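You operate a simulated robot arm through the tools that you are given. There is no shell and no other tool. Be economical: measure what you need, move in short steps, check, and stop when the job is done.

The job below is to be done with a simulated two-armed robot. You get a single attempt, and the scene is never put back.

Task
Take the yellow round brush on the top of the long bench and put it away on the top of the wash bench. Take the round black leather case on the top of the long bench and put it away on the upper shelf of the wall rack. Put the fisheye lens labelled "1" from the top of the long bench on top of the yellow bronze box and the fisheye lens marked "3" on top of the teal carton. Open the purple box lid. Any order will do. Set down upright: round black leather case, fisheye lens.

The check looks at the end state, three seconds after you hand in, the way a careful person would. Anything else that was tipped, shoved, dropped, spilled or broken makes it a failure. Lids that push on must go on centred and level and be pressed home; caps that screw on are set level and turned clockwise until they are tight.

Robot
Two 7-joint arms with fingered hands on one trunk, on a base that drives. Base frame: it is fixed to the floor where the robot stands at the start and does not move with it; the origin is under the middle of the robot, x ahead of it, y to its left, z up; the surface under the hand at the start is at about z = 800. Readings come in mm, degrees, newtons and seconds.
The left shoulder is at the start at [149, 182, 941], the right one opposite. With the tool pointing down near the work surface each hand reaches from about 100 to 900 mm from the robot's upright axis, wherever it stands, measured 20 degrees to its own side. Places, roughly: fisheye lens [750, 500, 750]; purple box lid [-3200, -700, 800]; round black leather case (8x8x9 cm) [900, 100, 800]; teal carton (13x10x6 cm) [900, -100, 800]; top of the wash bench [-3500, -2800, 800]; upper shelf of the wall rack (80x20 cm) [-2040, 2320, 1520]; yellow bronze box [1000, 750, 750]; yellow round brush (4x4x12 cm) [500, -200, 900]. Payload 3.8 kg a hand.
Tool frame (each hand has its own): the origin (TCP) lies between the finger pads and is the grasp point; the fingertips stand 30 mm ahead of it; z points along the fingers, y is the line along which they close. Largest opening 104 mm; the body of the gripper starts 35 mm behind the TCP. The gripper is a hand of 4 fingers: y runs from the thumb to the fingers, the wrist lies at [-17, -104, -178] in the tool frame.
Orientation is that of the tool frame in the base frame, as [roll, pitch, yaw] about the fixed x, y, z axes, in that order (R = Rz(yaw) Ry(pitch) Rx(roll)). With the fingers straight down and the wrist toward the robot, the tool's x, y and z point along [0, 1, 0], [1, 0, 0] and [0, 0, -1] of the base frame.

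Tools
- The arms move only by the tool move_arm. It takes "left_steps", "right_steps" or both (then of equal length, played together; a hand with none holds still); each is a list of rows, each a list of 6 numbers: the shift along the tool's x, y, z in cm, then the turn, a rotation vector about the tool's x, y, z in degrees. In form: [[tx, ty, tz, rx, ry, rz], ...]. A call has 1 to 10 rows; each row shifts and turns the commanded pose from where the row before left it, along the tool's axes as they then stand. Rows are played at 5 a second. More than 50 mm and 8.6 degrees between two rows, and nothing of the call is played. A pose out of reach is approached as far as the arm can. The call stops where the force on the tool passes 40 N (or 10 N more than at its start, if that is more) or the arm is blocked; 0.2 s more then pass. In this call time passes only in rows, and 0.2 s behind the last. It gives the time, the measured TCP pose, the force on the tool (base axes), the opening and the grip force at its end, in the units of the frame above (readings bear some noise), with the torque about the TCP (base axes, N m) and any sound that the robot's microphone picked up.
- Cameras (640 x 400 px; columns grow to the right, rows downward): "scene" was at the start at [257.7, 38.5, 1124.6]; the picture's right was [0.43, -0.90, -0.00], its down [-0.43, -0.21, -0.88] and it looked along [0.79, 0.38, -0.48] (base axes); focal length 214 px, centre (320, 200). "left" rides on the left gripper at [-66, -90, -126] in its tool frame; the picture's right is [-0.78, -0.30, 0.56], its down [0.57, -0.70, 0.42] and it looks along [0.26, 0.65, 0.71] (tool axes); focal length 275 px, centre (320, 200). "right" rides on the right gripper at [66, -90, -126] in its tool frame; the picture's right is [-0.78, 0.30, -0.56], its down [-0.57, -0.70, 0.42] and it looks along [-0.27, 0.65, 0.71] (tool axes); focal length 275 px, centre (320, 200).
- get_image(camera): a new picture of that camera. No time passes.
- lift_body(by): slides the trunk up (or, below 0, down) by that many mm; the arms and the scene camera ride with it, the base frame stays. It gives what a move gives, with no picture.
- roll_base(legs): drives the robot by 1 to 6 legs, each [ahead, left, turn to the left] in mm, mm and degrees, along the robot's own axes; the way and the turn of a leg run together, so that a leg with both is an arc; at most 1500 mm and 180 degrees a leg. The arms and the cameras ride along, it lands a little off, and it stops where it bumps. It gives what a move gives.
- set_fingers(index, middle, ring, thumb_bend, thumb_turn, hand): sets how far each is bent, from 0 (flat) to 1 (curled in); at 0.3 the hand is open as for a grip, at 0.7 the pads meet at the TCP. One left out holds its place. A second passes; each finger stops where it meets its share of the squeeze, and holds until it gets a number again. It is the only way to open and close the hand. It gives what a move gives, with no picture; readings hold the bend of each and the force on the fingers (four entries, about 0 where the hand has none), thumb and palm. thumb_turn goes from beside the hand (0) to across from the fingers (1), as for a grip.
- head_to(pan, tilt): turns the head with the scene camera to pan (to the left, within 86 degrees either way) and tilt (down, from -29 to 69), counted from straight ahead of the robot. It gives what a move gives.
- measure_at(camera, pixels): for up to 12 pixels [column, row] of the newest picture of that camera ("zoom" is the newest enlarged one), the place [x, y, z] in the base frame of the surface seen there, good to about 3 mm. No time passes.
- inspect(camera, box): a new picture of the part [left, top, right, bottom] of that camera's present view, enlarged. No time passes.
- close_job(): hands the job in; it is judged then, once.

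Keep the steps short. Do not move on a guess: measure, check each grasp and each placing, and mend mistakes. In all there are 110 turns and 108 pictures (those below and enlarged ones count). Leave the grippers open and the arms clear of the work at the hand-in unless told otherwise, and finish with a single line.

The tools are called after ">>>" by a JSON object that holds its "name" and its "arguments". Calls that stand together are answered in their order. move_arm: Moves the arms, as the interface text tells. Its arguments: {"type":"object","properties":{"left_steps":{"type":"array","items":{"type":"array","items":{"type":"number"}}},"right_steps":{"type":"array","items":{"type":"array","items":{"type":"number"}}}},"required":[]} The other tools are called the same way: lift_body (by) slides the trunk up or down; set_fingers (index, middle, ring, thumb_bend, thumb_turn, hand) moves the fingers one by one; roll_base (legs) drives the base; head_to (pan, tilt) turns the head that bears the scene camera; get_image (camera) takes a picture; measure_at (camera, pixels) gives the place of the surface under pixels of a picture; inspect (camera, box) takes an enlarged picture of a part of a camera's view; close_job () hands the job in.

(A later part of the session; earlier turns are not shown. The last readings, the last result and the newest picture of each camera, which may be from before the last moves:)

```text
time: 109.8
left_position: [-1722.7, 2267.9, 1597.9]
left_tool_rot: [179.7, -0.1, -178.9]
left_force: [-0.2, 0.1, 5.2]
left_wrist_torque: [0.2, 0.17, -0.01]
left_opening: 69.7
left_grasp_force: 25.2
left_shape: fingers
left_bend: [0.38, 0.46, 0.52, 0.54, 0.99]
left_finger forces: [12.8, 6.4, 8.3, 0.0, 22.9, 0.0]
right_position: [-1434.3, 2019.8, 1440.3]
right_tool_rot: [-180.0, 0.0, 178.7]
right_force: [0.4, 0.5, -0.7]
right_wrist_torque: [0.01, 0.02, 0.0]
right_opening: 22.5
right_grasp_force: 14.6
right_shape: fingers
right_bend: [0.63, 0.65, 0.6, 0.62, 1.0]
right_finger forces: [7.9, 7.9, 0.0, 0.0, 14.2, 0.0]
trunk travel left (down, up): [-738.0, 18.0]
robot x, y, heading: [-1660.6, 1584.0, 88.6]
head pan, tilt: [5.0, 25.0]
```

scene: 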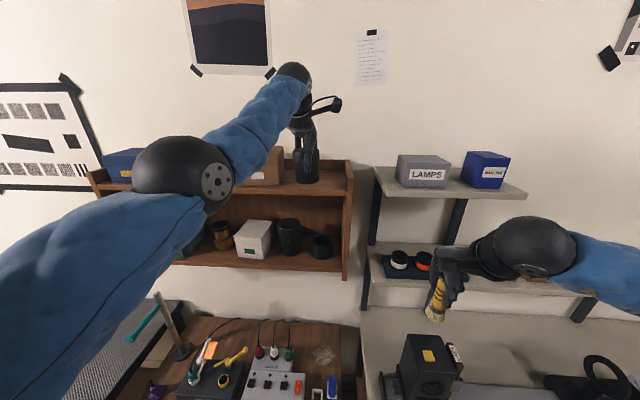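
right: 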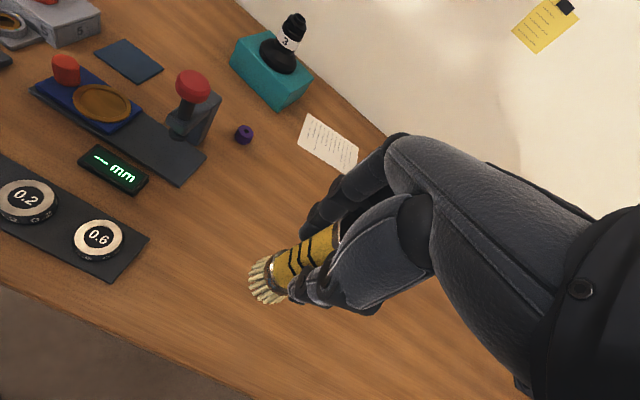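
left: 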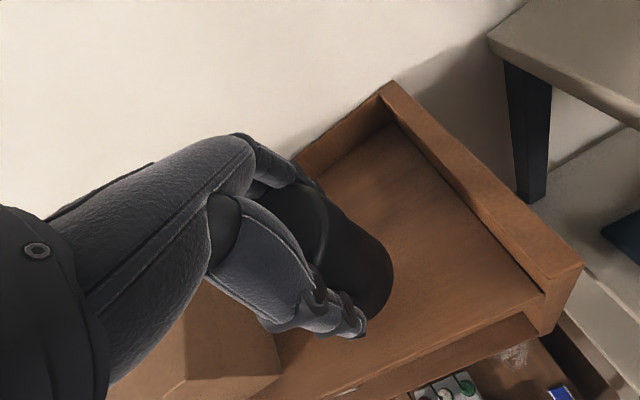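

Seated (+5 N). I'll open gradually, with the index opened wider since it sits nearest the case, then rise.

>>> {"name": "set_fingers", "arguments": {"hand": "left", "index": 0.33, "middle": 0.42, "ring": 0.47, "thumb_bend": 0.49}}

>>> {"name": "set_fingers", "arguments": {"hand": "left", "index": 0.2, "middle": 0.25, "ring": 0.25, "thumb_bend": 0.3}}

>>> {"name": "inspect", "arguments": {"camera": "scene", "box": [240, 100, 360, 200]}}

>>> {"name": "move_arm", "arguments": {"left_steps": [[0, 0, -1, 0, 0, 0], [0, 0, -2, 0, 0, 0]]}}

>>> {"name": "inspect", "arguments": {"camera": "scene", "box": [240, 100, 360, 200]}}

```text
time: 110.8
left_position: [-1722.0, 2267.6, 1595.4]
left_tool_rot: [179.8, 0.0, -179.0]
left_force: [1.8, -2.2, 4.8]
left_wrist_torque: [0.0, 0.05, -0.02]
left_opening: 84.7
left_grasp_force: 7.4
left_shape: fingers
left_bend: [0.31, 0.41, 0.47, 0.47, 0.99]
left_finger forces: [5.4, 0.8, 0.7, 0.0, 8.2, 0.0]
right_position: [-1435.0, 2019.3, 1440.6]
right_tool_rot: [-180.0, -0.1, 178.7]
right_force: [0.8, -0.1, -0.3]
right_wrist_torque: [0.01, -0.02, 0.01]
right_opening: 22.7
right_grasp_force: 14.9
right_shape: fingers
right_bend: [0.63, 0.65, 0.6, 0.62, 1.0]
right_finger forces: [7.8, 7.9, 0.0, 0.0, 14.3, 0.1]
trunk travel left (down, up): [-738.0, 18.0]
robot x, y, heading: [-1660.0, 1582.4, 88.5]
head pan, tilt: [5.0, 25.0]
```

```text
time: 111.8
left_position: [-1722.8, 2267.9, 1597.2]
left_tool_rot: [179.9, -0.1, -179.0]
left_force: [0.1, 0.0, 0.5]
left_wrist_torque: [-0.01, 0.01, -0.02]
left_opening: 118.4
left_grasp_force: 0.0
left_shape: fingers
left_bend: [0.2, 0.25, 0.25, 0.3, 0.97]
left_finger forces: [0.1, 0.1, 0.0, 0.1, 0.1, 0.1]
right_position: [-1435.3, 2021.6, 1441.5]
right_tool_rot: [180.0, 0.0, 178.7]
right_force: [-0.6, 0.4, -0.8]
right_wrist_torque: [-0.01, 0.02, -0.01]
right_opening: 22.2
right_grasp_force: 14.4
right_shape: fingers
right_bend: [0.63, 0.65, 0.6, 0.62, 1.0]
right_finger forces: [7.8, 7.9, 0.0, 0.0, 14.2, 0.0]
trunk travel left (down, up): [-738.0, 18.0]
robot x, y, heading: [-1661.6, 1581.0, 88.7]
head pan, tilt: [5.0, 25.0]
```

```text
4.00 times, centred on (300, 150) of scene
```

zoom: 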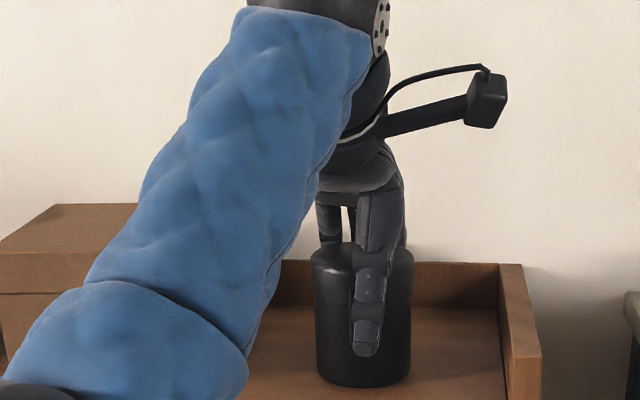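

```text
time: 112.4
left_position: [-1722.8, 2267.7, 1625.9]
left_tool_rot: [179.9, 0.1, -179.0]
left_force: [0.3, 0.2, 0.2]
left_wrist_torque: [0.0, 0.02, 0.01]
left_opening: 118.4
left_grasp_force: 0.0
left_shape: fingers
left_bend: [0.2, 0.25, 0.25, 0.3, 0.97]
left_finger forces: [0.1, 0.1, 0.1, 0.0, 0.0, 0.0]
right_position: [-1434.7, 2018.3, 1441.6]
right_tool_rot: [-180.0, 0.0, 178.7]
right_force: [0.2, 0.7, 0.0]
right_wrist_torque: [-0.04, -0.03, -0.02]
right_opening: 22.2
right_grasp_force: 14.4
right_shape: fingers
right_bend: [0.63, 0.65, 0.6, 0.62, 1.0]
right_finger forces: [7.9, 8.0, 0.1, 0.0, 14.3, 0.0]
trunk travel left (down, up): [-738.0, 18.0]
robot x, y, heading: [-1661.3, 1579.3, 89.0]
head pan, tilt: [5.0, 25.0]
```

```text
4.00 times, centred on (300, 150) of scene
```

zoom: 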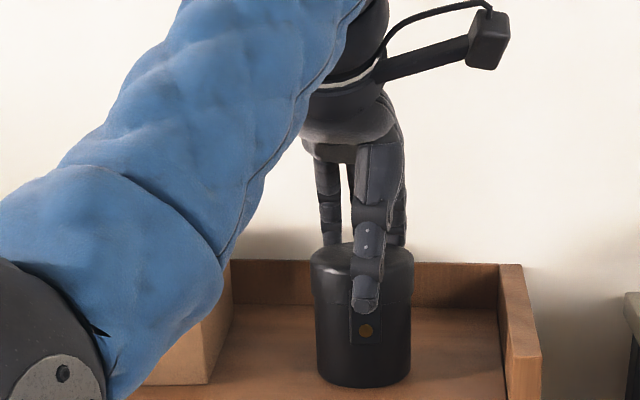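

The case stands upright and free. I'll rise by the trunk's last 18 mm plus the arm so the fingertips clear its top (≈1620), then back off.

>>> {"name": "lift_body", "arguments": {"by": 17}}

>>> {"name": "move_arm", "arguments": {"left_steps": [[0, 0, -1, 0, 0, 0], [0, 0, -1, 0, 0, 0]]}}

>>> {"name": "inspect", "arguments": {"camera": "scene", "box": [240, 100, 360, 200]}}

```text
time: 113.0
left_position: [-1721.8, 2267.4, 1643.8]
left_tool_rot: [179.9, 0.0, -179.0]
left_force: [1.4, -0.2, -0.6]
left_wrist_torque: [0.0, -0.01, 0.0]
left_opening: 118.3
left_grasp_force: 0.0
left_shape: fingers
left_bend: [0.2, 0.25, 0.25, 0.3, 0.97]
left_finger forces: [0.0, 0.1, 0.0, 0.0, 0.0, 0.0]
right_position: [-1434.7, 2019.2, 1457.0]
right_tool_rot: [-180.0, 0.0, 178.8]
right_force: [0.2, -0.2, 0.0]
right_wrist_torque: [0.0, 0.01, -0.01]
right_opening: 22.4
right_grasp_force: 14.6
right_shape: fingers
right_bend: [0.63, 0.65, 0.6, 0.62, 1.0]
right_finger forces: [7.8, 7.8, 0.0, 0.0, 14.2, 0.0]
trunk travel left (down, up): [-755.0, 1.0]
robot x, y, heading: [-1658.9, 1581.7, 88.5]
head pan, tilt: [5.0, 25.0]
```

```text
time: 113.6
left_position: [-1724.0, 2263.4, 1660.9]
left_tool_rot: [179.7, 0.0, -179.1]
left_force: [0.0, 0.5, -0.9]
left_wrist_torque: [0.03, -0.03, 0.0]
left_opening: 118.4
left_grasp_force: 0.0
left_shape: fingers
left_bend: [0.2, 0.25, 0.25, 0.3, 0.97]
left_finger forces: [0.1, 0.1, 0.1, 0.0, 0.1, 0.1]
left hand out of reach, approached as far as the arm can: row 2
right_position: [-1435.8, 2019.6, 1458.5]
right_tool_rot: [-180.0, -0.1, 178.8]
right_force: [-0.4, 0.4, -0.7]
right_wrist_torque: [-0.03, 0.0, 0.01]
right_opening: 22.5
right_grasp_force: 15.1
right_shape: fingers
right_bend: [0.63, 0.65, 0.6, 0.62, 1.0]
right_finger forces: [7.8, 7.9, 0.0, 0.0, 14.2, 0.1]
trunk travel left (down, up): [-755.0, 1.0]
robot x, y, heading: [-1663.4, 1581.6, 88.8]
head pan, tilt: [5.0, 25.0]
```

```text
4.00 times, centred on (300, 150) of scene
```

zoom: 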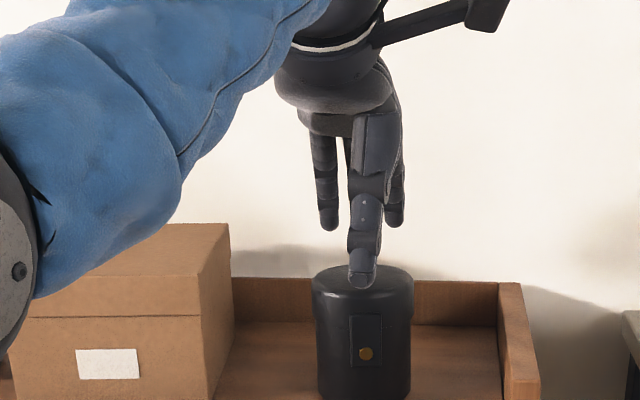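

I'll measure the far fingertips against the case top before backing off.

>>> {"name": "measure_at", "arguments": {"camera": "zoom", "pixels": [[329, 224], [395, 218], [362, 284], [340, 275], [390, 275], [362, 330]]}}

>>> {"name": "get_image", "arguments": {"camera": "left"}}

```text
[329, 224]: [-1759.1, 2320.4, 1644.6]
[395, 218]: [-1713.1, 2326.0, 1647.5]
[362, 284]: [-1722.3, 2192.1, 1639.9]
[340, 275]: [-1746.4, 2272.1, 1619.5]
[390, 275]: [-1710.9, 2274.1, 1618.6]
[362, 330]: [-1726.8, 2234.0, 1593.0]
```

```text
37 pictures are left
```

left: 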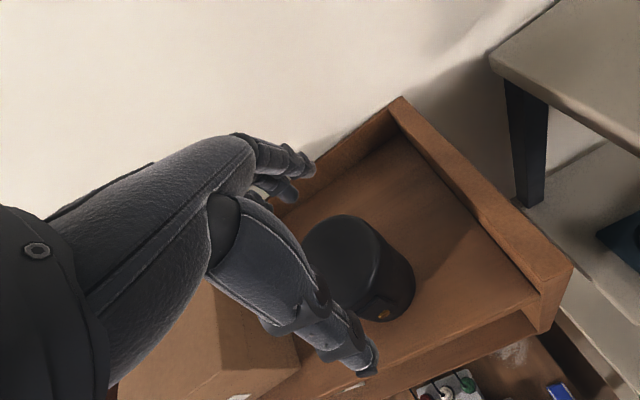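

The fingertips (≈1642) clear the case top (1619). I'll back off 1000, lower the trunk by 300, and turn left 125° to see the other side of the room.

>>> {"name": "roll_base", "arguments": {"legs": [[-1000, 0, 0]]}}

>>> {"name": "get_image", "arguments": {"camera": "scene"}}

>>> {"name": "lift_body", "arguments": {"by": -350}}

>>> {"name": "roll_base", "arguments": {"legs": [[0, 0, 125]]}}

>>> {"name": "head_to", "arguments": {"pan": 10, "tilt": 20}}

>>> {"name": "get_image", "arguments": {"camera": "scene"}}

```text
time: 118.8
left_position: [-1745.9, 1270.0, 1659.6]
left_tool_rot: [179.9, 0.1, -179.5]
left_force: [-0.3, 0.3, -0.2]
left_wrist_torque: [-0.01, -0.02, 0.01]
left_opening: 118.7
left_grasp_force: 0.0
left_shape: fingers
left_bend: [0.2, 0.25, 0.25, 0.3, 0.97]
left_finger forces: [0.0, 0.0, 0.0, 0.1, 0.0, 0.0]
right_position: [-1459.7, 1022.8, 1457.7]
right_tool_rot: [-180.0, 0.0, 178.2]
right_force: [-0.5, 0.6, -0.3]
right_wrist_torque: [-0.02, 0.0, -0.04]
right_opening: 22.4
right_grasp_force: 15.1
right_shape: fingers
right_bend: [0.63, 0.65, 0.6, 0.62, 1.0]
right_finger forces: [7.7, 7.9, 0.0, 0.1, 14.2, 0.0]
trunk travel left (down, up): [-755.0, 1.0]
robot x, y, heading: [-1684.0, 583.1, 88.4]
head pan, tilt: [5.0, 25.0]
```

```text
36 pictures are left
```

scene: 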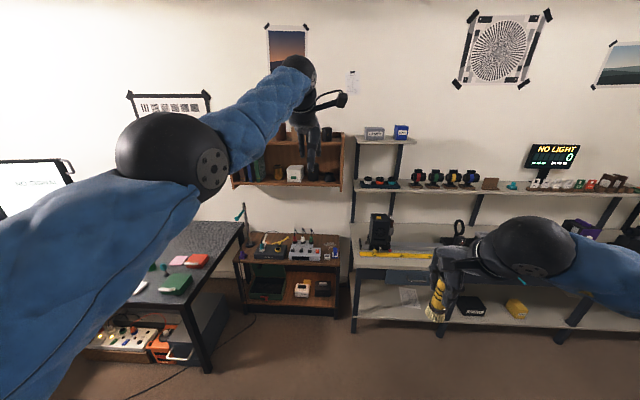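

```text
time: 122.2
left_position: [-1744.7, 1290.3, 1276.0]
left_tool_rot: [-177.1, 0.0, -179.5]
left_force: [-0.3, -0.6, 0.6]
left_wrist_torque: [-0.01, -0.03, -0.01]
left_opening: 118.8
left_grasp_force: 0.0
left_shape: fingers
left_bend: [0.2, 0.25, 0.25, 0.3, 0.97]
left_finger forces: [0.1, 0.1, 0.0, 0.0, 0.1, 0.0]
right_position: [-1459.7, 1023.1, 1108.6]
right_tool_rot: [180.0, 0.0, 178.1]
right_force: [0.4, 0.0, -0.6]
right_wrist_torque: [0.01, 0.03, -0.04]
right_opening: 22.5
right_grasp_force: 14.8
right_shape: fingers
right_bend: [0.63, 0.65, 0.6, 0.62, 1.0]
right_finger forces: [7.8, 7.9, 0.0, 0.0, 14.1, 0.0]
trunk travel left (down, up): [-405.0, 351.0]
robot x, y, heading: [-1688.6, 586.9, 88.1]
head pan, tilt: [5.0, 25.0]
```

```text
time: 127.8
left_position: [-2226.0, 128.3, 1274.7]
left_tool_rot: [-176.9, 0.0, -53.6]
left_force: [0.0, 0.2, 0.1]
left_wrist_torque: [0.02, 0.0, 0.0]
left_opening: 118.7
left_grasp_force: 0.1
left_shape: fingers
left_bend: [0.2, 0.25, 0.25, 0.3, 0.97]
left_finger forces: [0.1, 0.0, 0.0, 0.0, 0.0, 0.1]
right_position: [-2175.0, 517.0, 1107.5]
right_tool_rot: [-180.0, 0.0, -56.1]
right_force: [0.2, -0.6, -0.7]
right_wrist_torque: [-0.02, -0.03, 0.0]
right_opening: 21.9
right_grasp_force: 14.3
right_shape: fingers
right_bend: [0.63, 0.65, 0.6, 0.62, 1.0]
right_finger forces: [7.7, 7.6, 0.0, 0.0, 13.5, 0.0]
trunk travel left (down, up): [-405.0, 351.0]
robot x, y, heading: [-1685.7, 590.1, -145.9]
head pan, tilt: [5.0, 25.0]
```

```text
time: 128.5
left_position: [-2226.2, 127.9, 1275.5]
left_tool_rot: [-176.9, -0.2, -53.7]
left_force: [-0.3, -0.2, -0.5]
left_wrist_torque: [0.01, -0.02, -0.01]
left_opening: 118.5
left_grasp_force: 0.0
left_shape: fingers
left_bend: [0.2, 0.25, 0.25, 0.3, 0.97]
left_finger forces: [0.0, 0.1, 0.0, 0.0, 0.0, 0.0]
right_position: [-2175.6, 516.5, 1107.9]
right_tool_rot: [-180.0, -0.1, -56.0]
right_force: [-0.4, 0.0, -0.4]
right_wrist_torque: [0.0, -0.01, 0.02]
right_opening: 22.0
right_grasp_force: 14.1
right_shape: fingers
right_bend: [0.63, 0.65, 0.6, 0.62, 1.0]
right_finger forces: [7.7, 7.6, 0.1, 0.0, 13.6, 0.1]
trunk travel left (down, up): [-405.0, 351.0]
robot x, y, heading: [-1687.3, 588.8, -146.3]
head pan, tilt: [10.0, 20.0]
```

```text
35 pictures are left
```

scene: 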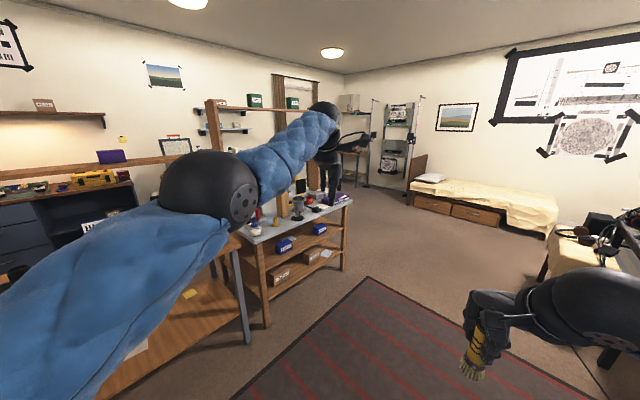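

I see a grey-topped table around (300,220), in the direction of the purple box. I'll measure some points and enlarge that part.

>>> {"name": "inspect", "arguments": {"camera": "scene", "box": [210, 160, 370, 260]}}

>>> {"name": "measure_at", "arguments": {"camera": "scene", "pixels": [[350, 200], [262, 240], [268, 322], [342, 268], [245, 340], [200, 300], [150, 340], [110, 155], [60, 240], [130, 380], [280, 135], [415, 195]]}}

```text
4.00 times, centred on (290, 210) of scene
```

zoom: 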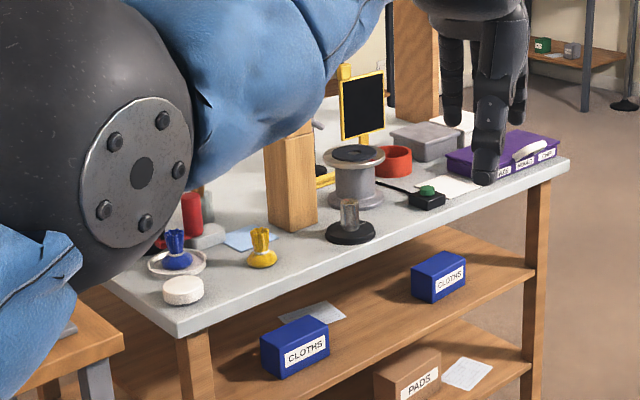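

```text
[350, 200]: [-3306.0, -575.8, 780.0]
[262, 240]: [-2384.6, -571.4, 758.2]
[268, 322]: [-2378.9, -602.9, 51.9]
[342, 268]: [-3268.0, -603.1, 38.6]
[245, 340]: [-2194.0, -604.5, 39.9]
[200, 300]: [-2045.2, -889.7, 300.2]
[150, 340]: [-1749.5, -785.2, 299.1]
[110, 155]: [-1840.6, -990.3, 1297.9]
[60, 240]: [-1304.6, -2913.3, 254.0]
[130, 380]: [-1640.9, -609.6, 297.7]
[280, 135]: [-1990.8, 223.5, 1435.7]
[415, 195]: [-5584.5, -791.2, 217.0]
```

The table's front edge is at y≈−575, x −3306…−2384, z 780, with the purple box at its right end. I'll turn to face −y and drive right in front of it.

>>> {"name": "roll_base", "arguments": {"legs": [[0, 0, 56], [0, -1400, 0]]}}

>>> {"name": "head_to", "arguments": {"pan": 0, "tilt": 35}}

>>> {"name": "get_image", "arguments": {"camera": "scene"}}

```text
time: 138.0
left_position: [-3014.8, -117.4, 1275.9]
left_tool_rot: [-177.0, -0.2, 2.6]
left_force: [-0.7, -0.5, 0.2]
left_wrist_torque: [0.01, 0.0, -0.01]
left_opening: 118.4
left_grasp_force: 0.1
left_shape: fingers
left_bend: [0.2, 0.25, 0.25, 0.3, 0.97]
left_finger forces: [0.0, 0.0, 0.1, 0.0, 0.1, 0.0]
right_position: [-3310.9, 140.3, 1108.0]
right_tool_rot: [-179.9, 0.0, 0.3]
right_force: [1.0, -0.1, -1.2]
right_wrist_torque: [0.0, 0.01, -0.06]
right_opening: 21.7
right_grasp_force: 14.5
right_shape: fingers
right_bend: [0.63, 0.65, 0.6, 0.63, 1.0]
right_finger forces: [7.7, 7.5, 0.0, 0.0, 13.3, 0.0]
trunk travel left (down, up): [-405.0, 351.0]
robot x, y, heading: [-3094.1, 585.5, -90.0]
head pan, tilt: [10.0, 20.0]
```

```text
time: 138.8
left_position: [-3014.8, -118.2, 1275.2]
left_tool_rot: [-176.9, 0.0, 2.7]
left_force: [0.1, 0.4, 0.4]
left_wrist_torque: [0.02, 0.01, 0.01]
left_opening: 118.4
left_grasp_force: 0.0
left_shape: fingers
left_bend: [0.2, 0.25, 0.25, 0.3, 0.97]
left_finger forces: [0.0, 0.0, 0.0, 0.1, 0.0, 0.1]
right_position: [-3310.1, 140.6, 1107.6]
right_tool_rot: [179.9, 0.0, 0.3]
right_force: [-0.8, 0.1, -0.7]
right_wrist_torque: [0.0, 0.03, -0.02]
right_opening: 21.7
right_grasp_force: 13.7
right_shape: fingers
right_bend: [0.63, 0.65, 0.6, 0.63, 1.0]
right_finger forces: [7.7, 7.5, 0.0, 0.0, 13.3, 0.1]
trunk travel left (down, up): [-405.0, 351.0]
robot x, y, heading: [-3100.5, 586.4, -89.6]
head pan, tilt: [0.0, 35.0]
```

```text
33 pictures are left
```

scene: 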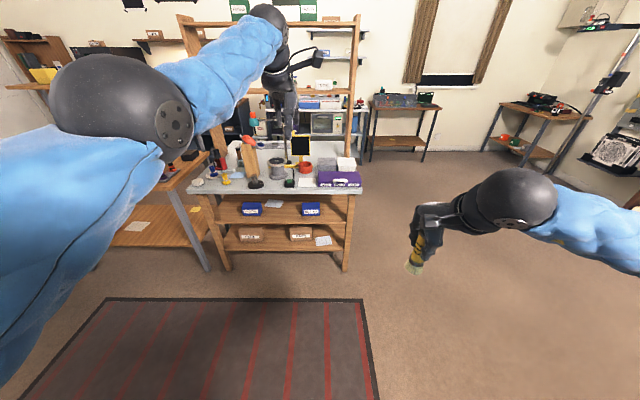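

The purple box is at (340,180). I'll enlarge and measure it.

>>> {"name": "inspect", "arguments": {"camera": "scene", "box": [290, 145, 380, 205]}}

>>> {"name": "measure_at", "arguments": {"camera": "zoom", "pixels": [[205, 200], [510, 205], [215, 265], [500, 275], [350, 225], [350, 255], [260, 205], [450, 215], [440, 140], [205, 310], [350, 205], [300, 235]]}}

```text
6.67 times, centred on (335, 175) of scene
```

zoom: 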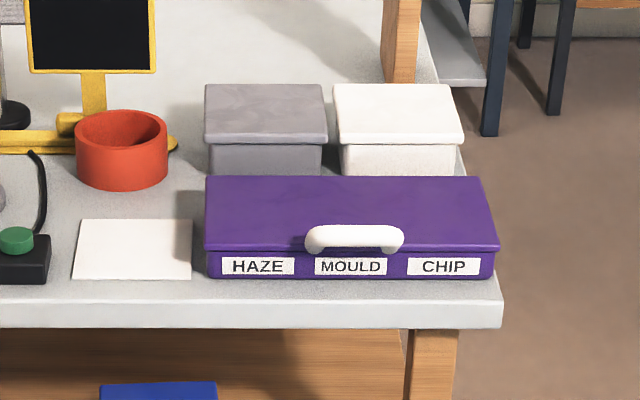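

```text
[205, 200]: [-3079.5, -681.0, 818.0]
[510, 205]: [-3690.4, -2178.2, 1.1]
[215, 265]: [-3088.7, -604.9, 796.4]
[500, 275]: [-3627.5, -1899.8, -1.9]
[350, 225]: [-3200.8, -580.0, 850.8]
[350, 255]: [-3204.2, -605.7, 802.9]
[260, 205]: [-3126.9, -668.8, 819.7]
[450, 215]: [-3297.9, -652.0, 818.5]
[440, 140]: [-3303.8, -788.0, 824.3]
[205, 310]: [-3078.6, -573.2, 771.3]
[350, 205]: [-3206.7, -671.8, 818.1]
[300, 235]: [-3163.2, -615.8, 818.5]
```

The lid top is at z 818, y −605 to about −735, hinge at the back, with a white handle at the front edge (z≈850, x≈−3204). I'll drive right 215 and ahead 450, then look closely at the handle.

>>> {"name": "roll_base", "arguments": {"legs": [[0, -215, 0], [450, 0, 0]]}}

>>> {"name": "head_to", "arguments": {"pan": 10, "tilt": 45}}

>>> {"name": "get_image", "arguments": {"camera": "scene"}}

>>> {"name": "get_image", "arguments": {"camera": "left"}}

```text
time: 142.8
left_position: [-3226.4, -568.5, 1275.7]
left_tool_rot: [-176.8, -0.1, 2.7]
left_force: [0.2, -0.2, 0.0]
left_wrist_torque: [0.02, -0.02, 0.02]
left_opening: 118.3
left_grasp_force: 0.1
left_shape: fingers
left_bend: [0.2, 0.25, 0.25, 0.3, 0.97]
left_finger forces: [0.0, 0.1, 0.1, 0.0, 0.0, 0.0]
right_position: [-3522.8, -311.3, 1106.6]
right_tool_rot: [180.0, 0.0, 0.4]
right_force: [0.2, -0.3, 0.2]
right_wrist_torque: [0.02, -0.04, -0.04]
right_opening: 21.9
right_grasp_force: 14.7
right_shape: fingers
right_bend: [0.63, 0.65, 0.6, 0.63, 1.0]
right_finger forces: [7.6, 7.5, 0.0, 0.0, 13.3, 0.0]
trunk travel left (down, up): [-405.0, 351.0]
robot x, y, heading: [-3308.9, 131.1, -89.4]
head pan, tilt: [0.0, 35.0]
```

```text
time: 143.5
left_position: [-3226.0, -567.3, 1275.6]
left_tool_rot: [-177.1, -0.2, 2.7]
left_force: [0.4, 0.6, 0.2]
left_wrist_torque: [0.0, 0.03, -0.02]
left_opening: 118.4
left_grasp_force: 0.1
left_shape: fingers
left_bend: [0.2, 0.25, 0.25, 0.3, 0.97]
left_finger forces: [0.0, 0.0, 0.0, 0.0, 0.0, 0.0]
right_position: [-3521.1, -309.0, 1108.0]
right_tool_rot: [-180.0, -0.1, 0.3]
right_force: [0.6, 0.2, -1.4]
right_wrist_torque: [-0.02, -0.02, 0.01]
right_opening: 21.7
right_grasp_force: 14.7
right_shape: fingers
right_bend: [0.63, 0.65, 0.6, 0.63, 1.0]
right_finger forces: [7.7, 7.6, 0.0, 0.0, 13.2, 0.0]
trunk travel left (down, up): [-405.0, 351.0]
robot x, y, heading: [-3312.3, 134.2, -89.6]
head pan, tilt: [10.0, 45.0]
```

```text
31 pictures are left
```

scene: 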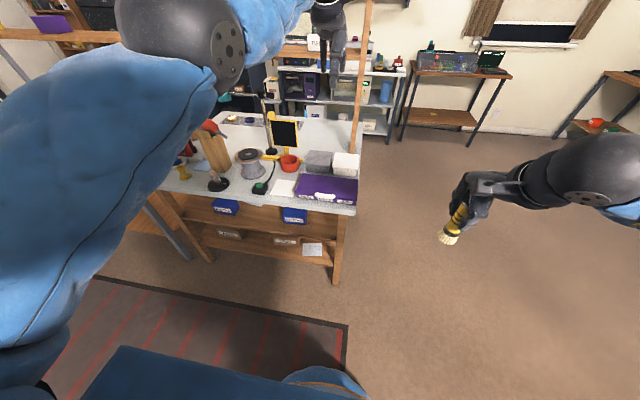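

```text
30 pictures are left
```

left: 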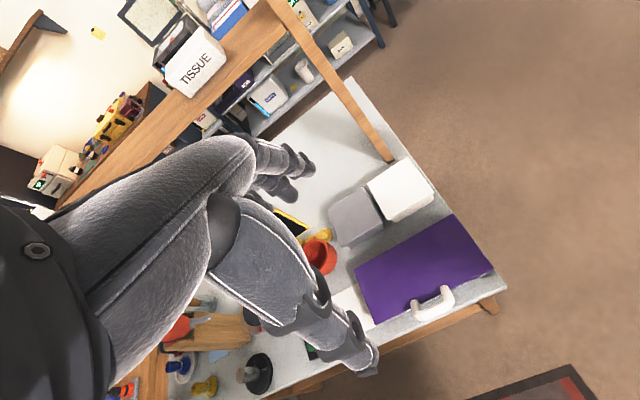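

>>> {"name": "inspect", "arguments": {"camera": "left", "box": [340, 210, 520, 340]}}

>>> {"name": "measure_at", "arguments": {"camera": "zoom", "pixels": [[270, 350], [340, 345], [405, 305], [270, 325], [335, 320], [392, 282], [70, 170], [390, 35], [530, 205], [130, 385], [315, 330], [240, 70]]}}

```text
3.08 times, centred on (430, 275) of left
```

zoom: 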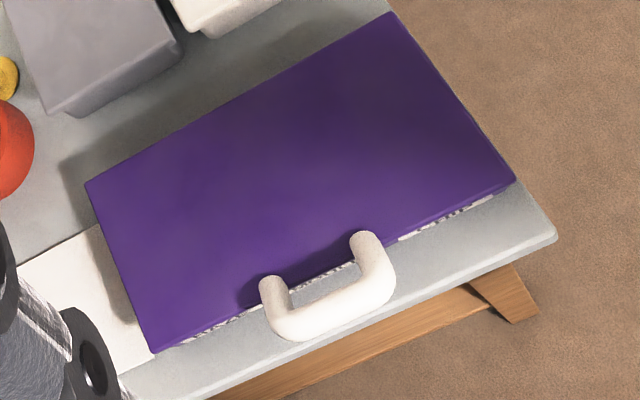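

```text
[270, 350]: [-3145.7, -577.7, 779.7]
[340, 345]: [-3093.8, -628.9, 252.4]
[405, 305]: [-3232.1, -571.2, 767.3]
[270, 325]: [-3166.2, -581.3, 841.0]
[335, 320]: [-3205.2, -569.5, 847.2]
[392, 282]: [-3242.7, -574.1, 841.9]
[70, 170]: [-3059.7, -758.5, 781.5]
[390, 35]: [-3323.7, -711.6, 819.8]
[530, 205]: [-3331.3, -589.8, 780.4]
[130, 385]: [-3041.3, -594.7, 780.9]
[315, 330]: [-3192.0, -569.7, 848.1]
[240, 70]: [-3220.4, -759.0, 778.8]
```

The handle bar centre is about (−3204, −577, 840), overhanging the lid's front edge; its legs rise from the lid at each end. I'll level the left hand, retract it, lower the trunk 100, and drive 195 ahead so the hand ends above the bar.

>>> {"name": "move_arm", "arguments": {"left_steps": [[0.5, -3.8, 0, -3.1, 0, 2.7], [0.4, -3.7, 0, 0, 0, 0], [0.4, -3.7, 0, 0, 0, 0], [0.4, -3.7, 0, 0, 0, 0], [0.4, -3.7, 0, 0, 0, 0]]}}

>>> {"name": "lift_body", "arguments": {"by": -100}}

>>> {"name": "set_fingers", "arguments": {"hand": "left", "index": 0.4, "middle": 0.4, "ring": 1.0, "thumb_bend": 0.4, "thumb_turn": 1}}

>>> {"name": "roll_base", "arguments": {"legs": [[195, 0, 0]]}}

```text
time: 144.7
left_position: [-3255.5, -542.2, 1345.6]
left_tool_rot: [180.0, -0.1, 0.0]
left_force: [0.9, -0.1, 0.7]
left_wrist_torque: [0.0, -0.04, 0.01]
left_opening: 118.8
left_grasp_force: 0.0
left_shape: fingers
left_bend: [0.2, 0.25, 0.25, 0.3, 0.97]
left_finger forces: [0.1, 0.0, 0.0, 0.0, 0.1, 0.0]
left hand out of reach, approached as far as the arm can: row 1, 2, 3, 4, 5
right_position: [-3522.2, -310.8, 1107.9]
right_tool_rot: [-179.9, -0.1, 0.3]
right_force: [-0.1, -0.3, 0.0]
right_wrist_torque: [-0.02, 0.03, 0.03]
right_opening: 22.1
right_grasp_force: 14.5
right_shape: fingers
right_bend: [0.63, 0.65, 0.6, 0.63, 1.0]
right_finger forces: [7.7, 7.6, 0.1, 0.0, 13.3, 0.0]
trunk travel left (down, up): [-405.0, 351.0]
robot x, y, heading: [-3307.9, 132.9, -89.5]
head pan, tilt: [10.0, 45.0]
```

```text
time: 146.0
left_position: [-3255.0, -570.0, 1207.0]
left_tool_rot: [-176.5, -0.1, 0.1]
left_force: [0.0, 0.5, 0.4]
left_wrist_torque: [-0.01, 0.03, 0.0]
left_opening: 118.3
left_grasp_force: 0.0
left_shape: fingers
left_bend: [0.2, 0.25, 0.25, 0.3, 0.97]
left_finger forces: [0.0, 0.0, 0.0, 0.0, 0.0, 0.0]
right_position: [-3522.7, -310.7, 1008.1]
right_tool_rot: [179.9, 0.0, 0.4]
right_force: [-0.3, 1.3, 0.2]
right_wrist_torque: [-0.02, 0.01, -0.01]
right_opening: 21.7
right_grasp_force: 14.2
right_shape: fingers
right_bend: [0.63, 0.65, 0.6, 0.63, 1.0]
right_finger forces: [7.7, 7.6, 0.1, 0.0, 13.3, 0.0]
trunk travel left (down, up): [-305.0, 451.0]
robot x, y, heading: [-3310.4, 138.1, -89.6]
head pan, tilt: [10.0, 45.0]
```

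```text
time: 147.0
left_position: [-3254.7, -570.9, 1205.2]
left_tool_rot: [-176.3, -0.1, 0.0]
left_force: [0.0, -1.1, 0.6]
left_wrist_torque: [-0.01, 0.03, -0.03]
left_opening: 80.2
left_grasp_force: 0.0
left_shape: fingers
left_bend: [0.4, 0.4, 1.0, 0.4, 0.99]
left_finger forces: [0.0, 0.0, 0.0, 0.0, 0.1, 0.0]
right_position: [-3521.7, -311.4, 1006.2]
right_tool_rot: [-179.9, 0.1, 0.5]
right_force: [-1.0, -0.6, -1.1]
right_wrist_torque: [-0.01, 0.0, 0.08]
right_opening: 21.7
right_grasp_force: 14.2
right_shape: fingers
right_bend: [0.63, 0.65, 0.6, 0.63, 1.0]
right_finger forces: [7.6, 7.6, 0.0, 0.0, 13.3, 0.0]
trunk travel left (down, up): [-305.0, 451.0]
robot x, y, heading: [-3311.2, 134.6, -89.6]
head pan, tilt: [10.0, 45.0]
```

```text
time: 148.6
left_position: [-3252.6, -765.6, 1205.4]
left_tool_rot: [-176.5, -0.1, 0.2]
left_force: [-0.2, 0.0, -0.9]
left_wrist_torque: [0.02, 0.01, 0.0]
left_opening: 79.9
left_grasp_force: 0.0
left_shape: fingers
left_bend: [0.4, 0.4, 1.0, 0.4, 0.99]
left_finger forces: [0.0, 0.0, 0.0, 0.0, 0.1, 0.1]
right_position: [-3519.5, -506.5, 1006.6]
right_tool_rot: [-179.9, -0.1, 0.4]
right_force: [0.6, -0.1, -0.4]
right_wrist_torque: [0.04, 0.01, 0.02]
right_opening: 21.6
right_grasp_force: 14.6
right_shape: fingers
right_bend: [0.63, 0.65, 0.6, 0.63, 1.0]
right_finger forces: [7.6, 7.5, 0.0, 0.1, 13.3, 0.0]
trunk travel left (down, up): [-305.0, 451.0]
robot x, y, heading: [-3307.5, -60.0, -89.6]
head pan, tilt: [10.0, 45.0]
```

The hand stayed far forward at (−3252,−766,1205). I'll bring it down and back in a diagonal toward the bar, levelling it, then re-read.

>>> {"name": "move_arm", "arguments": {"left_steps": [[0.7, -2, 4, -3.5, 0, 0], [0.7, -2, 4, 0, 0, 0], [0.7, -2.5, 3.5, 0, 0, 0], [0.7, -2.5, 3.5, 0, 0, 0], [0.7, -2.5, 3.5, 0, 0, 0], [0.7, -2.5, 3.0, 0, 0, 0]]}}

```text
time: 150.0
left_position: [-3276.0, -813.5, 1040.7]
left_tool_rot: [-180.0, -0.1, 0.1]
left_force: [0.7, 0.0, 0.0]
left_wrist_torque: [0.0, 0.01, 0.01]
left_opening: 79.9
left_grasp_force: 0.1
left_shape: fingers
left_bend: [0.4, 0.4, 1.0, 0.4, 0.99]
left_finger forces: [0.0, 0.1, 0.0, 0.0, 0.0, 0.0]
left hand out of reach, approached as far as the arm can: row 1, 2, 3, 4, 5, 6
right_position: [-3519.8, -505.2, 1008.0]
right_tool_rot: [-179.9, -0.1, 0.5]
right_force: [0.6, 0.0, -1.1]
right_wrist_torque: [0.03, 0.02, -0.02]
right_opening: 21.7
right_grasp_force: 14.3
right_shape: fingers
right_bend: [0.63, 0.65, 0.6, 0.63, 1.0]
right_finger forces: [7.5, 7.5, 0.0, 0.0, 13.3, 0.0]
trunk travel left (down, up): [-305.0, 451.0]
robot x, y, heading: [-3307.3, -58.3, -89.8]
head pan, tilt: [10.0, 45.0]
```

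That moved the wrong way, so I need to see the arm posture.

>>> {"name": "head_to", "arguments": {"pan": 25, "tilt": 35}}

>>> {"name": "get_image", "arguments": {"camera": "scene"}}

```text
time: 150.7
left_position: [-3275.9, -813.1, 1039.9]
left_tool_rot: [-179.9, -0.1, 0.1]
left_force: [-0.6, 0.1, 0.3]
left_wrist_torque: [-0.01, -0.01, 0.03]
left_opening: 80.0
left_grasp_force: 0.2
left_shape: fingers
left_bend: [0.4, 0.4, 1.0, 0.4, 0.99]
left_finger forces: [0.0, 0.1, 0.0, 0.0, 0.0, 0.1]
right_position: [-3520.1, -506.3, 1007.7]
right_tool_rot: [-179.9, -0.1, 0.5]
right_force: [0.4, 0.2, 0.2]
right_wrist_torque: [0.03, -0.01, 0.01]
right_opening: 21.6
right_grasp_force: 14.3
right_shape: fingers
right_bend: [0.63, 0.65, 0.6, 0.63, 1.0]
right_finger forces: [7.6, 7.5, 0.1, 0.1, 13.2, 0.0]
trunk travel left (down, up): [-305.0, 451.0]
robot x, y, heading: [-3311.4, -58.2, -89.8]
head pan, tilt: [25.0, 35.0]
```

```text
28 pictures are left
```

scene: 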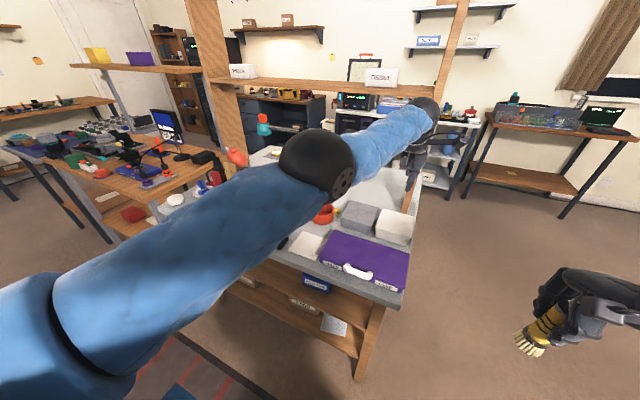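

The arm is stretched and the hand is near a wooden post. I'll back the base 240 mm so the hand comes clear of it, then test a small retract.

>>> {"name": "roll_base", "arguments": {"legs": [[-240, 0, 0]]}}

>>> {"name": "move_arm", "arguments": {"left_steps": [[0, -2, 0, 0, 0, 0], [0, -2, 0, 0, 0, 0], [0, -2, 0, 0, 0, 0]]}}

```text
time: 152.5
left_position: [-3277.4, -569.7, 1040.6]
left_tool_rot: [-179.8, -0.1, 0.3]
left_force: [0.0, 0.4, 0.6]
left_wrist_torque: [0.0, -0.01, -0.03]
left_opening: 80.1
left_grasp_force: 0.1
left_shape: fingers
left_bend: [0.4, 0.4, 1.0, 0.4, 0.99]
left_finger forces: [0.0, 0.1, 0.1, 0.0, 0.0, 0.0]
right_position: [-3522.4, -260.5, 1006.9]
right_tool_rot: [180.0, 0.0, 0.5]
right_force: [0.3, -0.5, -0.2]
right_wrist_torque: [-0.01, 0.01, 0.0]
right_opening: 21.8
right_grasp_force: 14.4
right_shape: fingers
right_bend: [0.63, 0.65, 0.6, 0.63, 1.0]
right_finger forces: [7.5, 7.5, 0.0, 0.1, 13.4, 0.1]
trunk travel left (down, up): [-305.0, 451.0]
robot x, y, heading: [-3313.5, 186.7, -89.5]
head pan, tilt: [25.0, 35.0]
```

```text
time: 153.3
left_position: [-3287.0, -565.9, 1044.3]
left_tool_rot: [-179.8, -0.2, 0.1]
left_force: [-0.4, -0.1, -0.2]
left_wrist_torque: [0.01, -0.01, -0.01]
left_opening: 79.8
left_grasp_force: 0.0
left_shape: fingers
left_bend: [0.4, 0.4, 1.0, 0.4, 0.99]
left_finger forces: [0.0, 0.1, 0.1, 0.0, 0.0, 0.0]
left hand out of reach, approached as far as the arm can: row 1, 2, 3
right_position: [-3521.4, -261.9, 1007.1]
right_tool_rot: [-180.0, 0.0, 0.5]
right_force: [0.3, -0.3, 0.1]
right_wrist_torque: [0.0, 0.01, -0.02]
right_opening: 22.1
right_grasp_force: 13.9
right_shape: fingers
right_bend: [0.63, 0.65, 0.6, 0.63, 1.0]
right_finger forces: [7.5, 7.5, 0.0, 0.0, 13.3, 0.1]
trunk travel left (down, up): [-305.0, 451.0]
robot x, y, heading: [-3312.9, 179.3, -89.8]
head pan, tilt: [25.0, 35.0]
```

The left wrist seems at a joint limit in this posture. One test: let the hand yaw with the forearm while retracting and moving left.

>>> {"name": "move_arm", "arguments": {"left_steps": [[1, -2, 0, 0, 0, 8], [1, -2, 0, 0, 0, 8], [1, -2, 0, 0, 0, 8], [1.5, -2, 0, 0, 0, 8], [1.5, -3, 0, 0, 0, 0], [1.5, -3, 0, 0, 0, 0]]}}

```text
time: 154.7
left_position: [-3194.1, -572.1, 1059.9]
left_tool_rot: [-179.7, 0.1, -31.9]
left_force: [0.2, -0.6, 0.5]
left_wrist_torque: [0.0, 0.0, 0.01]
left_opening: 80.0
left_grasp_force: 0.2
left_shape: fingers
left_bend: [0.4, 0.4, 1.0, 0.4, 0.99]
left_finger forces: [0.1, 0.0, 0.1, 0.0, 0.1, 0.0]
left hand out of reach, approached as far as the arm can: row 1, 2, 3, 4, 5, 6
right_position: [-3521.3, -261.6, 1008.4]
right_tool_rot: [-179.9, -0.1, 0.5]
right_force: [-0.8, -0.1, -0.8]
right_wrist_torque: [0.02, -0.01, 0.0]
right_opening: 21.9
right_grasp_force: 14.6
right_shape: fingers
right_bend: [0.63, 0.65, 0.6, 0.63, 1.0]
right_finger forces: [7.6, 7.6, 0.0, 0.1, 13.2, 0.0]
trunk travel left (down, up): [-305.0, 451.0]
robot x, y, heading: [-3313.4, 180.2, -89.7]
head pan, tilt: [25.0, 35.0]
```

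The arm looks straight-elbow singular. I'll command a longer retract toward the robot through free air to make the elbow bend.

>>> {"name": "move_arm", "arguments": {"left_steps": [[-2.3, -3.8, 0, 0, 0, 0], [-2.3, -3.8, 0, 0, 0, 0], [-2.3, -3.8, 0, 0, 0, 0], [-2.3, -3.8, 0, 0, 0, 0], [-2.3, -3.8, 0, 0, 0, 0], [-2.3, -3.8, 0, 0, 0, 0]]}}

>>> {"name": "move_arm", "arguments": {"left_steps": [[0, 0, 4, 8, 0, 0], [0, 0, 4, 8, 0, 0], [0, 0, 4, 0, 0, 0]]}}

```text
time: 156.1
left_position: [-3216.0, -564.6, 1092.7]
left_tool_rot: [-179.7, 0.1, -31.9]
left_force: [0.7, 0.4, 0.3]
left_wrist_torque: [-0.02, -0.02, 0.04]
left_opening: 80.2
left_grasp_force: 0.1
left_shape: fingers
left_bend: [0.4, 0.4, 1.0, 0.4, 0.99]
left_finger forces: [0.0, 0.0, 0.0, 0.0, 0.1, 0.0]
left hand out of reach, approached as far as the arm can: row 1, 2, 3, 4, 5, 6
right_position: [-3522.1, -262.0, 1007.0]
right_tool_rot: [180.0, 0.0, 0.6]
right_force: [0.8, 0.1, -0.1]
right_wrist_torque: [0.0, 0.03, 0.03]
right_opening: 21.9
right_grasp_force: 14.3
right_shape: fingers
right_bend: [0.63, 0.65, 0.6, 0.63, 1.0]
right_finger forces: [7.6, 7.6, 0.1, 0.0, 13.4, 0.1]
trunk travel left (down, up): [-305.0, 451.0]
robot x, y, heading: [-3311.1, 181.0, -89.5]
head pan, tilt: [25.0, 35.0]
```

```text
time: 156.9
left_position: [-3204.1, -528.5, 970.6]
left_tool_rot: [-163.6, 0.0, -31.9]
left_force: [0.2, -0.1, -0.5]
left_wrist_torque: [0.01, 0.01, 0.02]
left_opening: 80.1
left_grasp_force: 0.1
left_shape: fingers
left_bend: [0.4, 0.4, 1.0, 0.4, 0.99]
left_finger forces: [0.1, 0.0, 0.0, 0.0, 0.0, 0.0]
left hand out of reach, approached as far as the arm can: row 1, 2, 3
right_position: [-3522.3, -262.0, 1006.8]
right_tool_rot: [-179.9, 0.0, 0.5]
right_force: [-1.0, -0.5, -1.0]
right_wrist_torque: [0.0, -0.02, 0.0]
right_opening: 21.7
right_grasp_force: 14.6
right_shape: fingers
right_bend: [0.63, 0.65, 0.6, 0.63, 1.0]
right_finger forces: [7.6, 7.6, 0.1, 0.0, 13.3, 0.0]
trunk travel left (down, up): [-305.0, 451.0]
robot x, y, heading: [-3312.7, 181.1, -89.7]
head pan, tilt: [25.0, 35.0]
```

The left arm won't fold here. I'll do the lid with the right hand instead, after putting the brush away. First I'll look toward the wash bench near (−3500,−2800).

>>> {"name": "head_to", "arguments": {"pan": 0, "tilt": 18}}

>>> {"name": "get_image", "arguments": {"camera": "scene"}}

>>> {"name": "measure_at", "arguments": {"camera": "scene", "pixels": [[320, 250], [400, 200], [370, 200], [440, 200], [340, 150], [400, 150], [470, 150], [550, 160], [600, 200], [430, 260], [520, 220], [300, 160]]}}

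```text
time: 157.8
left_position: [-3202.9, -528.3, 972.4]
left_tool_rot: [-163.7, 0.0, -32.0]
left_force: [-0.1, 0.2, -0.2]
left_wrist_torque: [-0.02, 0.02, 0.01]
left_opening: 79.9
left_grasp_force: 0.0
left_shape: fingers
left_bend: [0.4, 0.4, 1.0, 0.4, 0.99]
left_finger forces: [0.1, 0.0, 0.0, 0.0, 0.0, 0.0]
right_position: [-3522.8, -261.2, 1008.0]
right_tool_rot: [180.0, 0.0, 0.6]
right_force: [0.2, 0.0, -0.1]
right_wrist_torque: [0.03, -0.01, 0.0]
right_opening: 21.4
right_grasp_force: 14.2
right_shape: fingers
right_bend: [0.63, 0.65, 0.6, 0.63, 1.0]
right_finger forces: [7.6, 7.6, 0.0, 0.0, 13.3, 0.0]
trunk travel left (down, up): [-305.0, 451.0]
robot x, y, heading: [-3310.7, 182.1, -89.6]
head pan, tilt: [0.0, 18.0]
```

```text
27 pictures are left
```

scene: 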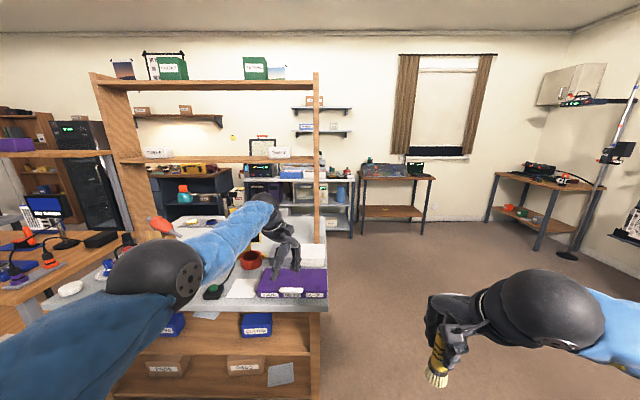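

```text
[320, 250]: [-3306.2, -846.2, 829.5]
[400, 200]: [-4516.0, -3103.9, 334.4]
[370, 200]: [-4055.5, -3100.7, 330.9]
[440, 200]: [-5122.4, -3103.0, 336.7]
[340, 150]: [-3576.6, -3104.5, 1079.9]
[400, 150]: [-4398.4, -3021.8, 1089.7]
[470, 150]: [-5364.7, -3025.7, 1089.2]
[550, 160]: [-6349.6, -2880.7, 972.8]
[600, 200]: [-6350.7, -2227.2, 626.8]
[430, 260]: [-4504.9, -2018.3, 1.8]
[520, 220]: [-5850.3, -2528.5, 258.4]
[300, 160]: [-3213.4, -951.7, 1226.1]
```

The back wall is at y≈−3100. The wash bench should be the light bench behind the post at about (320,190). I'll drive 500 right to clear the table and 1450 ahead, then look.

>>> {"name": "roll_base", "arguments": {"legs": [[0, -520, 0], [1450, 0, 0]]}}

>>> {"name": "head_to", "arguments": {"pan": 10, "tilt": 22}}

>>> {"name": "get_image", "arguments": {"camera": "scene"}}

```text
time: 167.6
left_position: [-3698.1, -1966.7, 971.3]
left_tool_rot: [-163.7, 0.0, -31.3]
left_force: [0.2, -0.7, -0.9]
left_wrist_torque: [-0.02, 0.0, -0.02]
left_opening: 79.9
left_grasp_force: 0.0
left_shape: fingers
left_bend: [0.4, 0.4, 1.0, 0.4, 0.99]
left_finger forces: [0.0, 0.0, 0.0, 0.0, 0.1, 0.0]
right_position: [-4019.3, -1705.2, 1006.8]
right_tool_rot: [-180.0, -0.1, 1.2]
right_force: [0.2, 0.3, -1.6]
right_wrist_torque: [0.0, 0.0, 0.0]
right_opening: 21.6
right_grasp_force: 14.1
right_shape: fingers
right_bend: [0.63, 0.65, 0.6, 0.63, 1.0]
right_finger forces: [7.5, 7.6, 0.1, 0.0, 13.3, 0.1]
trunk travel left (down, up): [-305.0, 451.0]
robot x, y, heading: [-3811.7, -1256.4, -88.9]
head pan, tilt: [0.0, 18.0]
```

```text
time: 168.3
left_position: [-3697.2, -1966.6, 972.4]
left_tool_rot: [-163.7, 0.0, -31.2]
left_force: [1.1, 0.6, -0.1]
left_wrist_torque: [0.0, -0.01, 0.0]
left_opening: 79.9
left_grasp_force: 0.0
left_shape: fingers
left_bend: [0.4, 0.4, 1.0, 0.4, 0.99]
left_finger forces: [0.0, 0.0, 0.1, 0.0, 0.0, 0.0]
right_position: [-4018.3, -1704.2, 1007.9]
right_tool_rot: [-180.0, 0.1, 1.1]
right_force: [0.0, -0.4, -0.6]
right_wrist_torque: [0.01, -0.02, -0.01]
right_opening: 21.6
right_grasp_force: 14.3
right_shape: fingers
right_bend: [0.63, 0.65, 0.6, 0.63, 1.0]
right_finger forces: [7.6, 7.6, 0.0, 0.1, 13.3, 0.1]
trunk travel left (down, up): [-305.0, 451.0]
robot x, y, heading: [-3809.0, -1255.9, -88.7]
head pan, tilt: [10.0, 22.0]
```

```text
26 pictures are left
```

scene: 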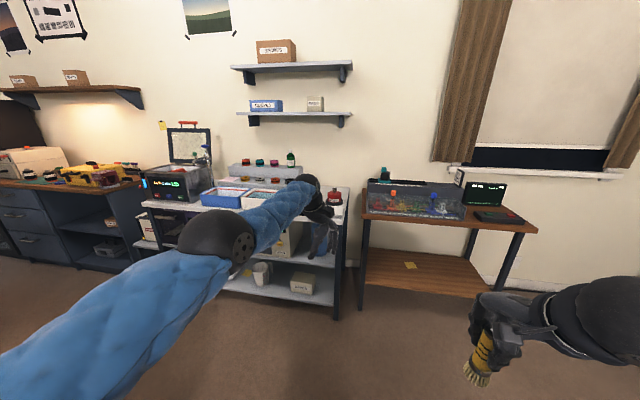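

The wash bench with trays is at (250,200). I'll enlarge and measure its top.

>>> {"name": "inspect", "arguments": {"camera": "scene", "box": [130, 130, 370, 280]}}

>>> {"name": "measure_at", "arguments": {"camera": "scene", "pixels": [[345, 210], [160, 207], [338, 232], [335, 193], [345, 195], [300, 165], [230, 190], [325, 170], [340, 300], [365, 205], [185, 210], [205, 175]]}}

```text
2.67 times, centred on (250, 205) of scene
```

zoom: 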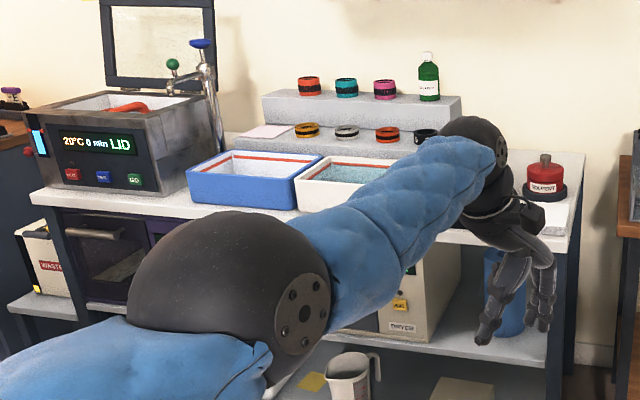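

```text
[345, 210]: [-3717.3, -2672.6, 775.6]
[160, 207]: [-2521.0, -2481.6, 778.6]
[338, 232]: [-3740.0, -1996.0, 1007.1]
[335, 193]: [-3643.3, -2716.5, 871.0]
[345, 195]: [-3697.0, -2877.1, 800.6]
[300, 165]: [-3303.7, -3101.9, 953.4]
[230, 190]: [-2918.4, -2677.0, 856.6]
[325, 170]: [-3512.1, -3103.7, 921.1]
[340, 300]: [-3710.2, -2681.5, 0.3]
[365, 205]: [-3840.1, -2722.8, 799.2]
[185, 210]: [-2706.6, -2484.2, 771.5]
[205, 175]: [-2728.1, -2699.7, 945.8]
```

The bench front edge is at y≈−2482, right edge x≈−3717, z≈800, with the solvent bottle at (−3643,−2716). The left arm blocks the view and would be in the way, so I'll swing it out to the left and up along its arc.

>>> {"name": "move_arm", "arguments": {"left_steps": [[2, 0, -2, -4, 0, -8], [2, 0, -2, -4, 0, -8], [2, 0, -2, -4, 0, -8], [2, 0, -2, -4, 0, -8], [4, 0, -1, 0, 0, -7], [4, -1, -1, 0, 0, -7], [4, -1, -1, 0, 0, -7], [4, -1, -1, 0, 0, -7], [4, -1, -1, 0, 0, -7], [4, -1, -1, 0, 0, -7]]}}

>>> {"name": "move_arm", "arguments": {"left_steps": [[4.5, -1, 0, 0, 0, -4], [4.5, -1, 0, 0, 0, -4], [4.5, -1, 0, 0, 0, -4], [4.5, -1, 0, 0, 0, -4], [4.5, -1, 0, 0, 0, -4], [4.5, -1, 0, 0, 0, -4]]}}

```text
refused: row 1 steps farther than a row can; nothing moved
```

```text
time: 169.7
left_position: [-3429.4, -1979.8, 1001.8]
left_tool_rot: [-165.1, -6.4, -8.1]
left_force: [0.4, 0.5, 0.5]
left_wrist_torque: [-0.05, -0.01, 0.0]
left_opening: 79.9
left_grasp_force: 0.0
left_shape: fingers
left_bend: [0.4, 0.4, 1.0, 0.4, 0.99]
left_finger forces: [0.0, 0.0, 0.1, 0.0, 0.1, 0.1]
left hand out of reach, approached as far as the arm can: row 1, 2, 3, 4, 5, 6
right_position: [-4019.0, -1703.6, 1009.1]
right_tool_rot: [180.0, 0.0, 1.1]
right_force: [-0.4, -0.1, 0.3]
right_wrist_torque: [-0.03, 0.01, 0.0]
right_opening: 22.1
right_grasp_force: 14.1
right_shape: fingers
right_bend: [0.63, 0.65, 0.6, 0.63, 1.0]
right_finger forces: [7.6, 7.5, 0.1, 0.0, 13.2, 0.0]
trunk travel left (down, up): [-305.0, 451.0]
robot x, y, heading: [-3813.5, -1253.4, -89.1]
head pan, tilt: [10.0, 22.0]
```

It moves sideways. I'll continue left with a retract and yaw.

>>> {"name": "move_arm", "arguments": {"left_steps": [[3.5, -3, -0.5, -2, 0, -5], [3.5, -3, -0.5, -2, 0, -5], [3.5, -3, -0.5, -2, 0, -5], [3, -3.5, -0.5, -2, 0, -5], [3, -3.5, -0.5, -2, 0, -5], [3, -3.5, -0.5, -2, 0, -5], [2, -4, 0, 0, 0, -5], [2, -4, 0, 0, 0, -5]]}}

>>> {"name": "get_image", "arguments": {"camera": "scene"}}

```text
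time: 171.5
left_position: [-3150.2, -1906.9, 1135.6]
left_tool_rot: [176.5, -9.5, 32.3]
left_force: [-0.7, -0.3, 0.0]
left_wrist_torque: [0.0, -0.02, 0.0]
left_opening: 79.8
left_grasp_force: 0.2
left_shape: fingers
left_bend: [0.4, 0.4, 1.0, 0.4, 0.99]
left_finger forces: [0.1, 0.1, 0.0, 0.1, 0.1, 0.1]
left hand out of reach, approached as far as the arm can: row 1, 2, 3, 4, 5, 6, 7, 8
right_position: [-4018.6, -1705.2, 1008.1]
right_tool_rot: [180.0, 0.0, 1.0]
right_force: [-0.1, 0.1, -0.9]
right_wrist_torque: [0.01, 0.03, -0.02]
right_opening: 21.8
right_grasp_force: 14.6
right_shape: fingers
right_bend: [0.63, 0.65, 0.6, 0.63, 1.0]
right_finger forces: [7.6, 7.6, 0.0, 0.0, 13.3, 0.1]
trunk travel left (down, up): [-305.0, 451.0]
robot x, y, heading: [-3812.8, -1258.0, -88.7]
head pan, tilt: [10.0, 22.0]
```

```text
24 pictures are left
```

scene: 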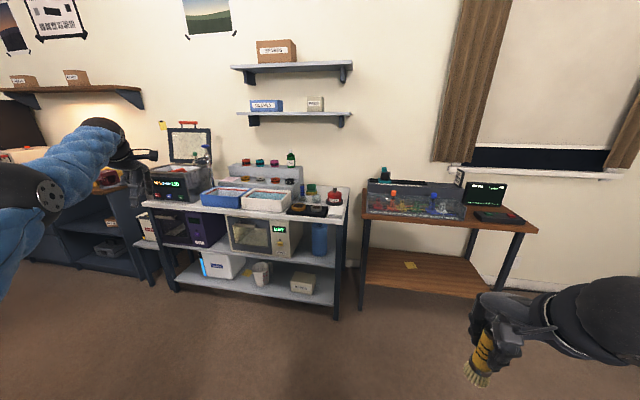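

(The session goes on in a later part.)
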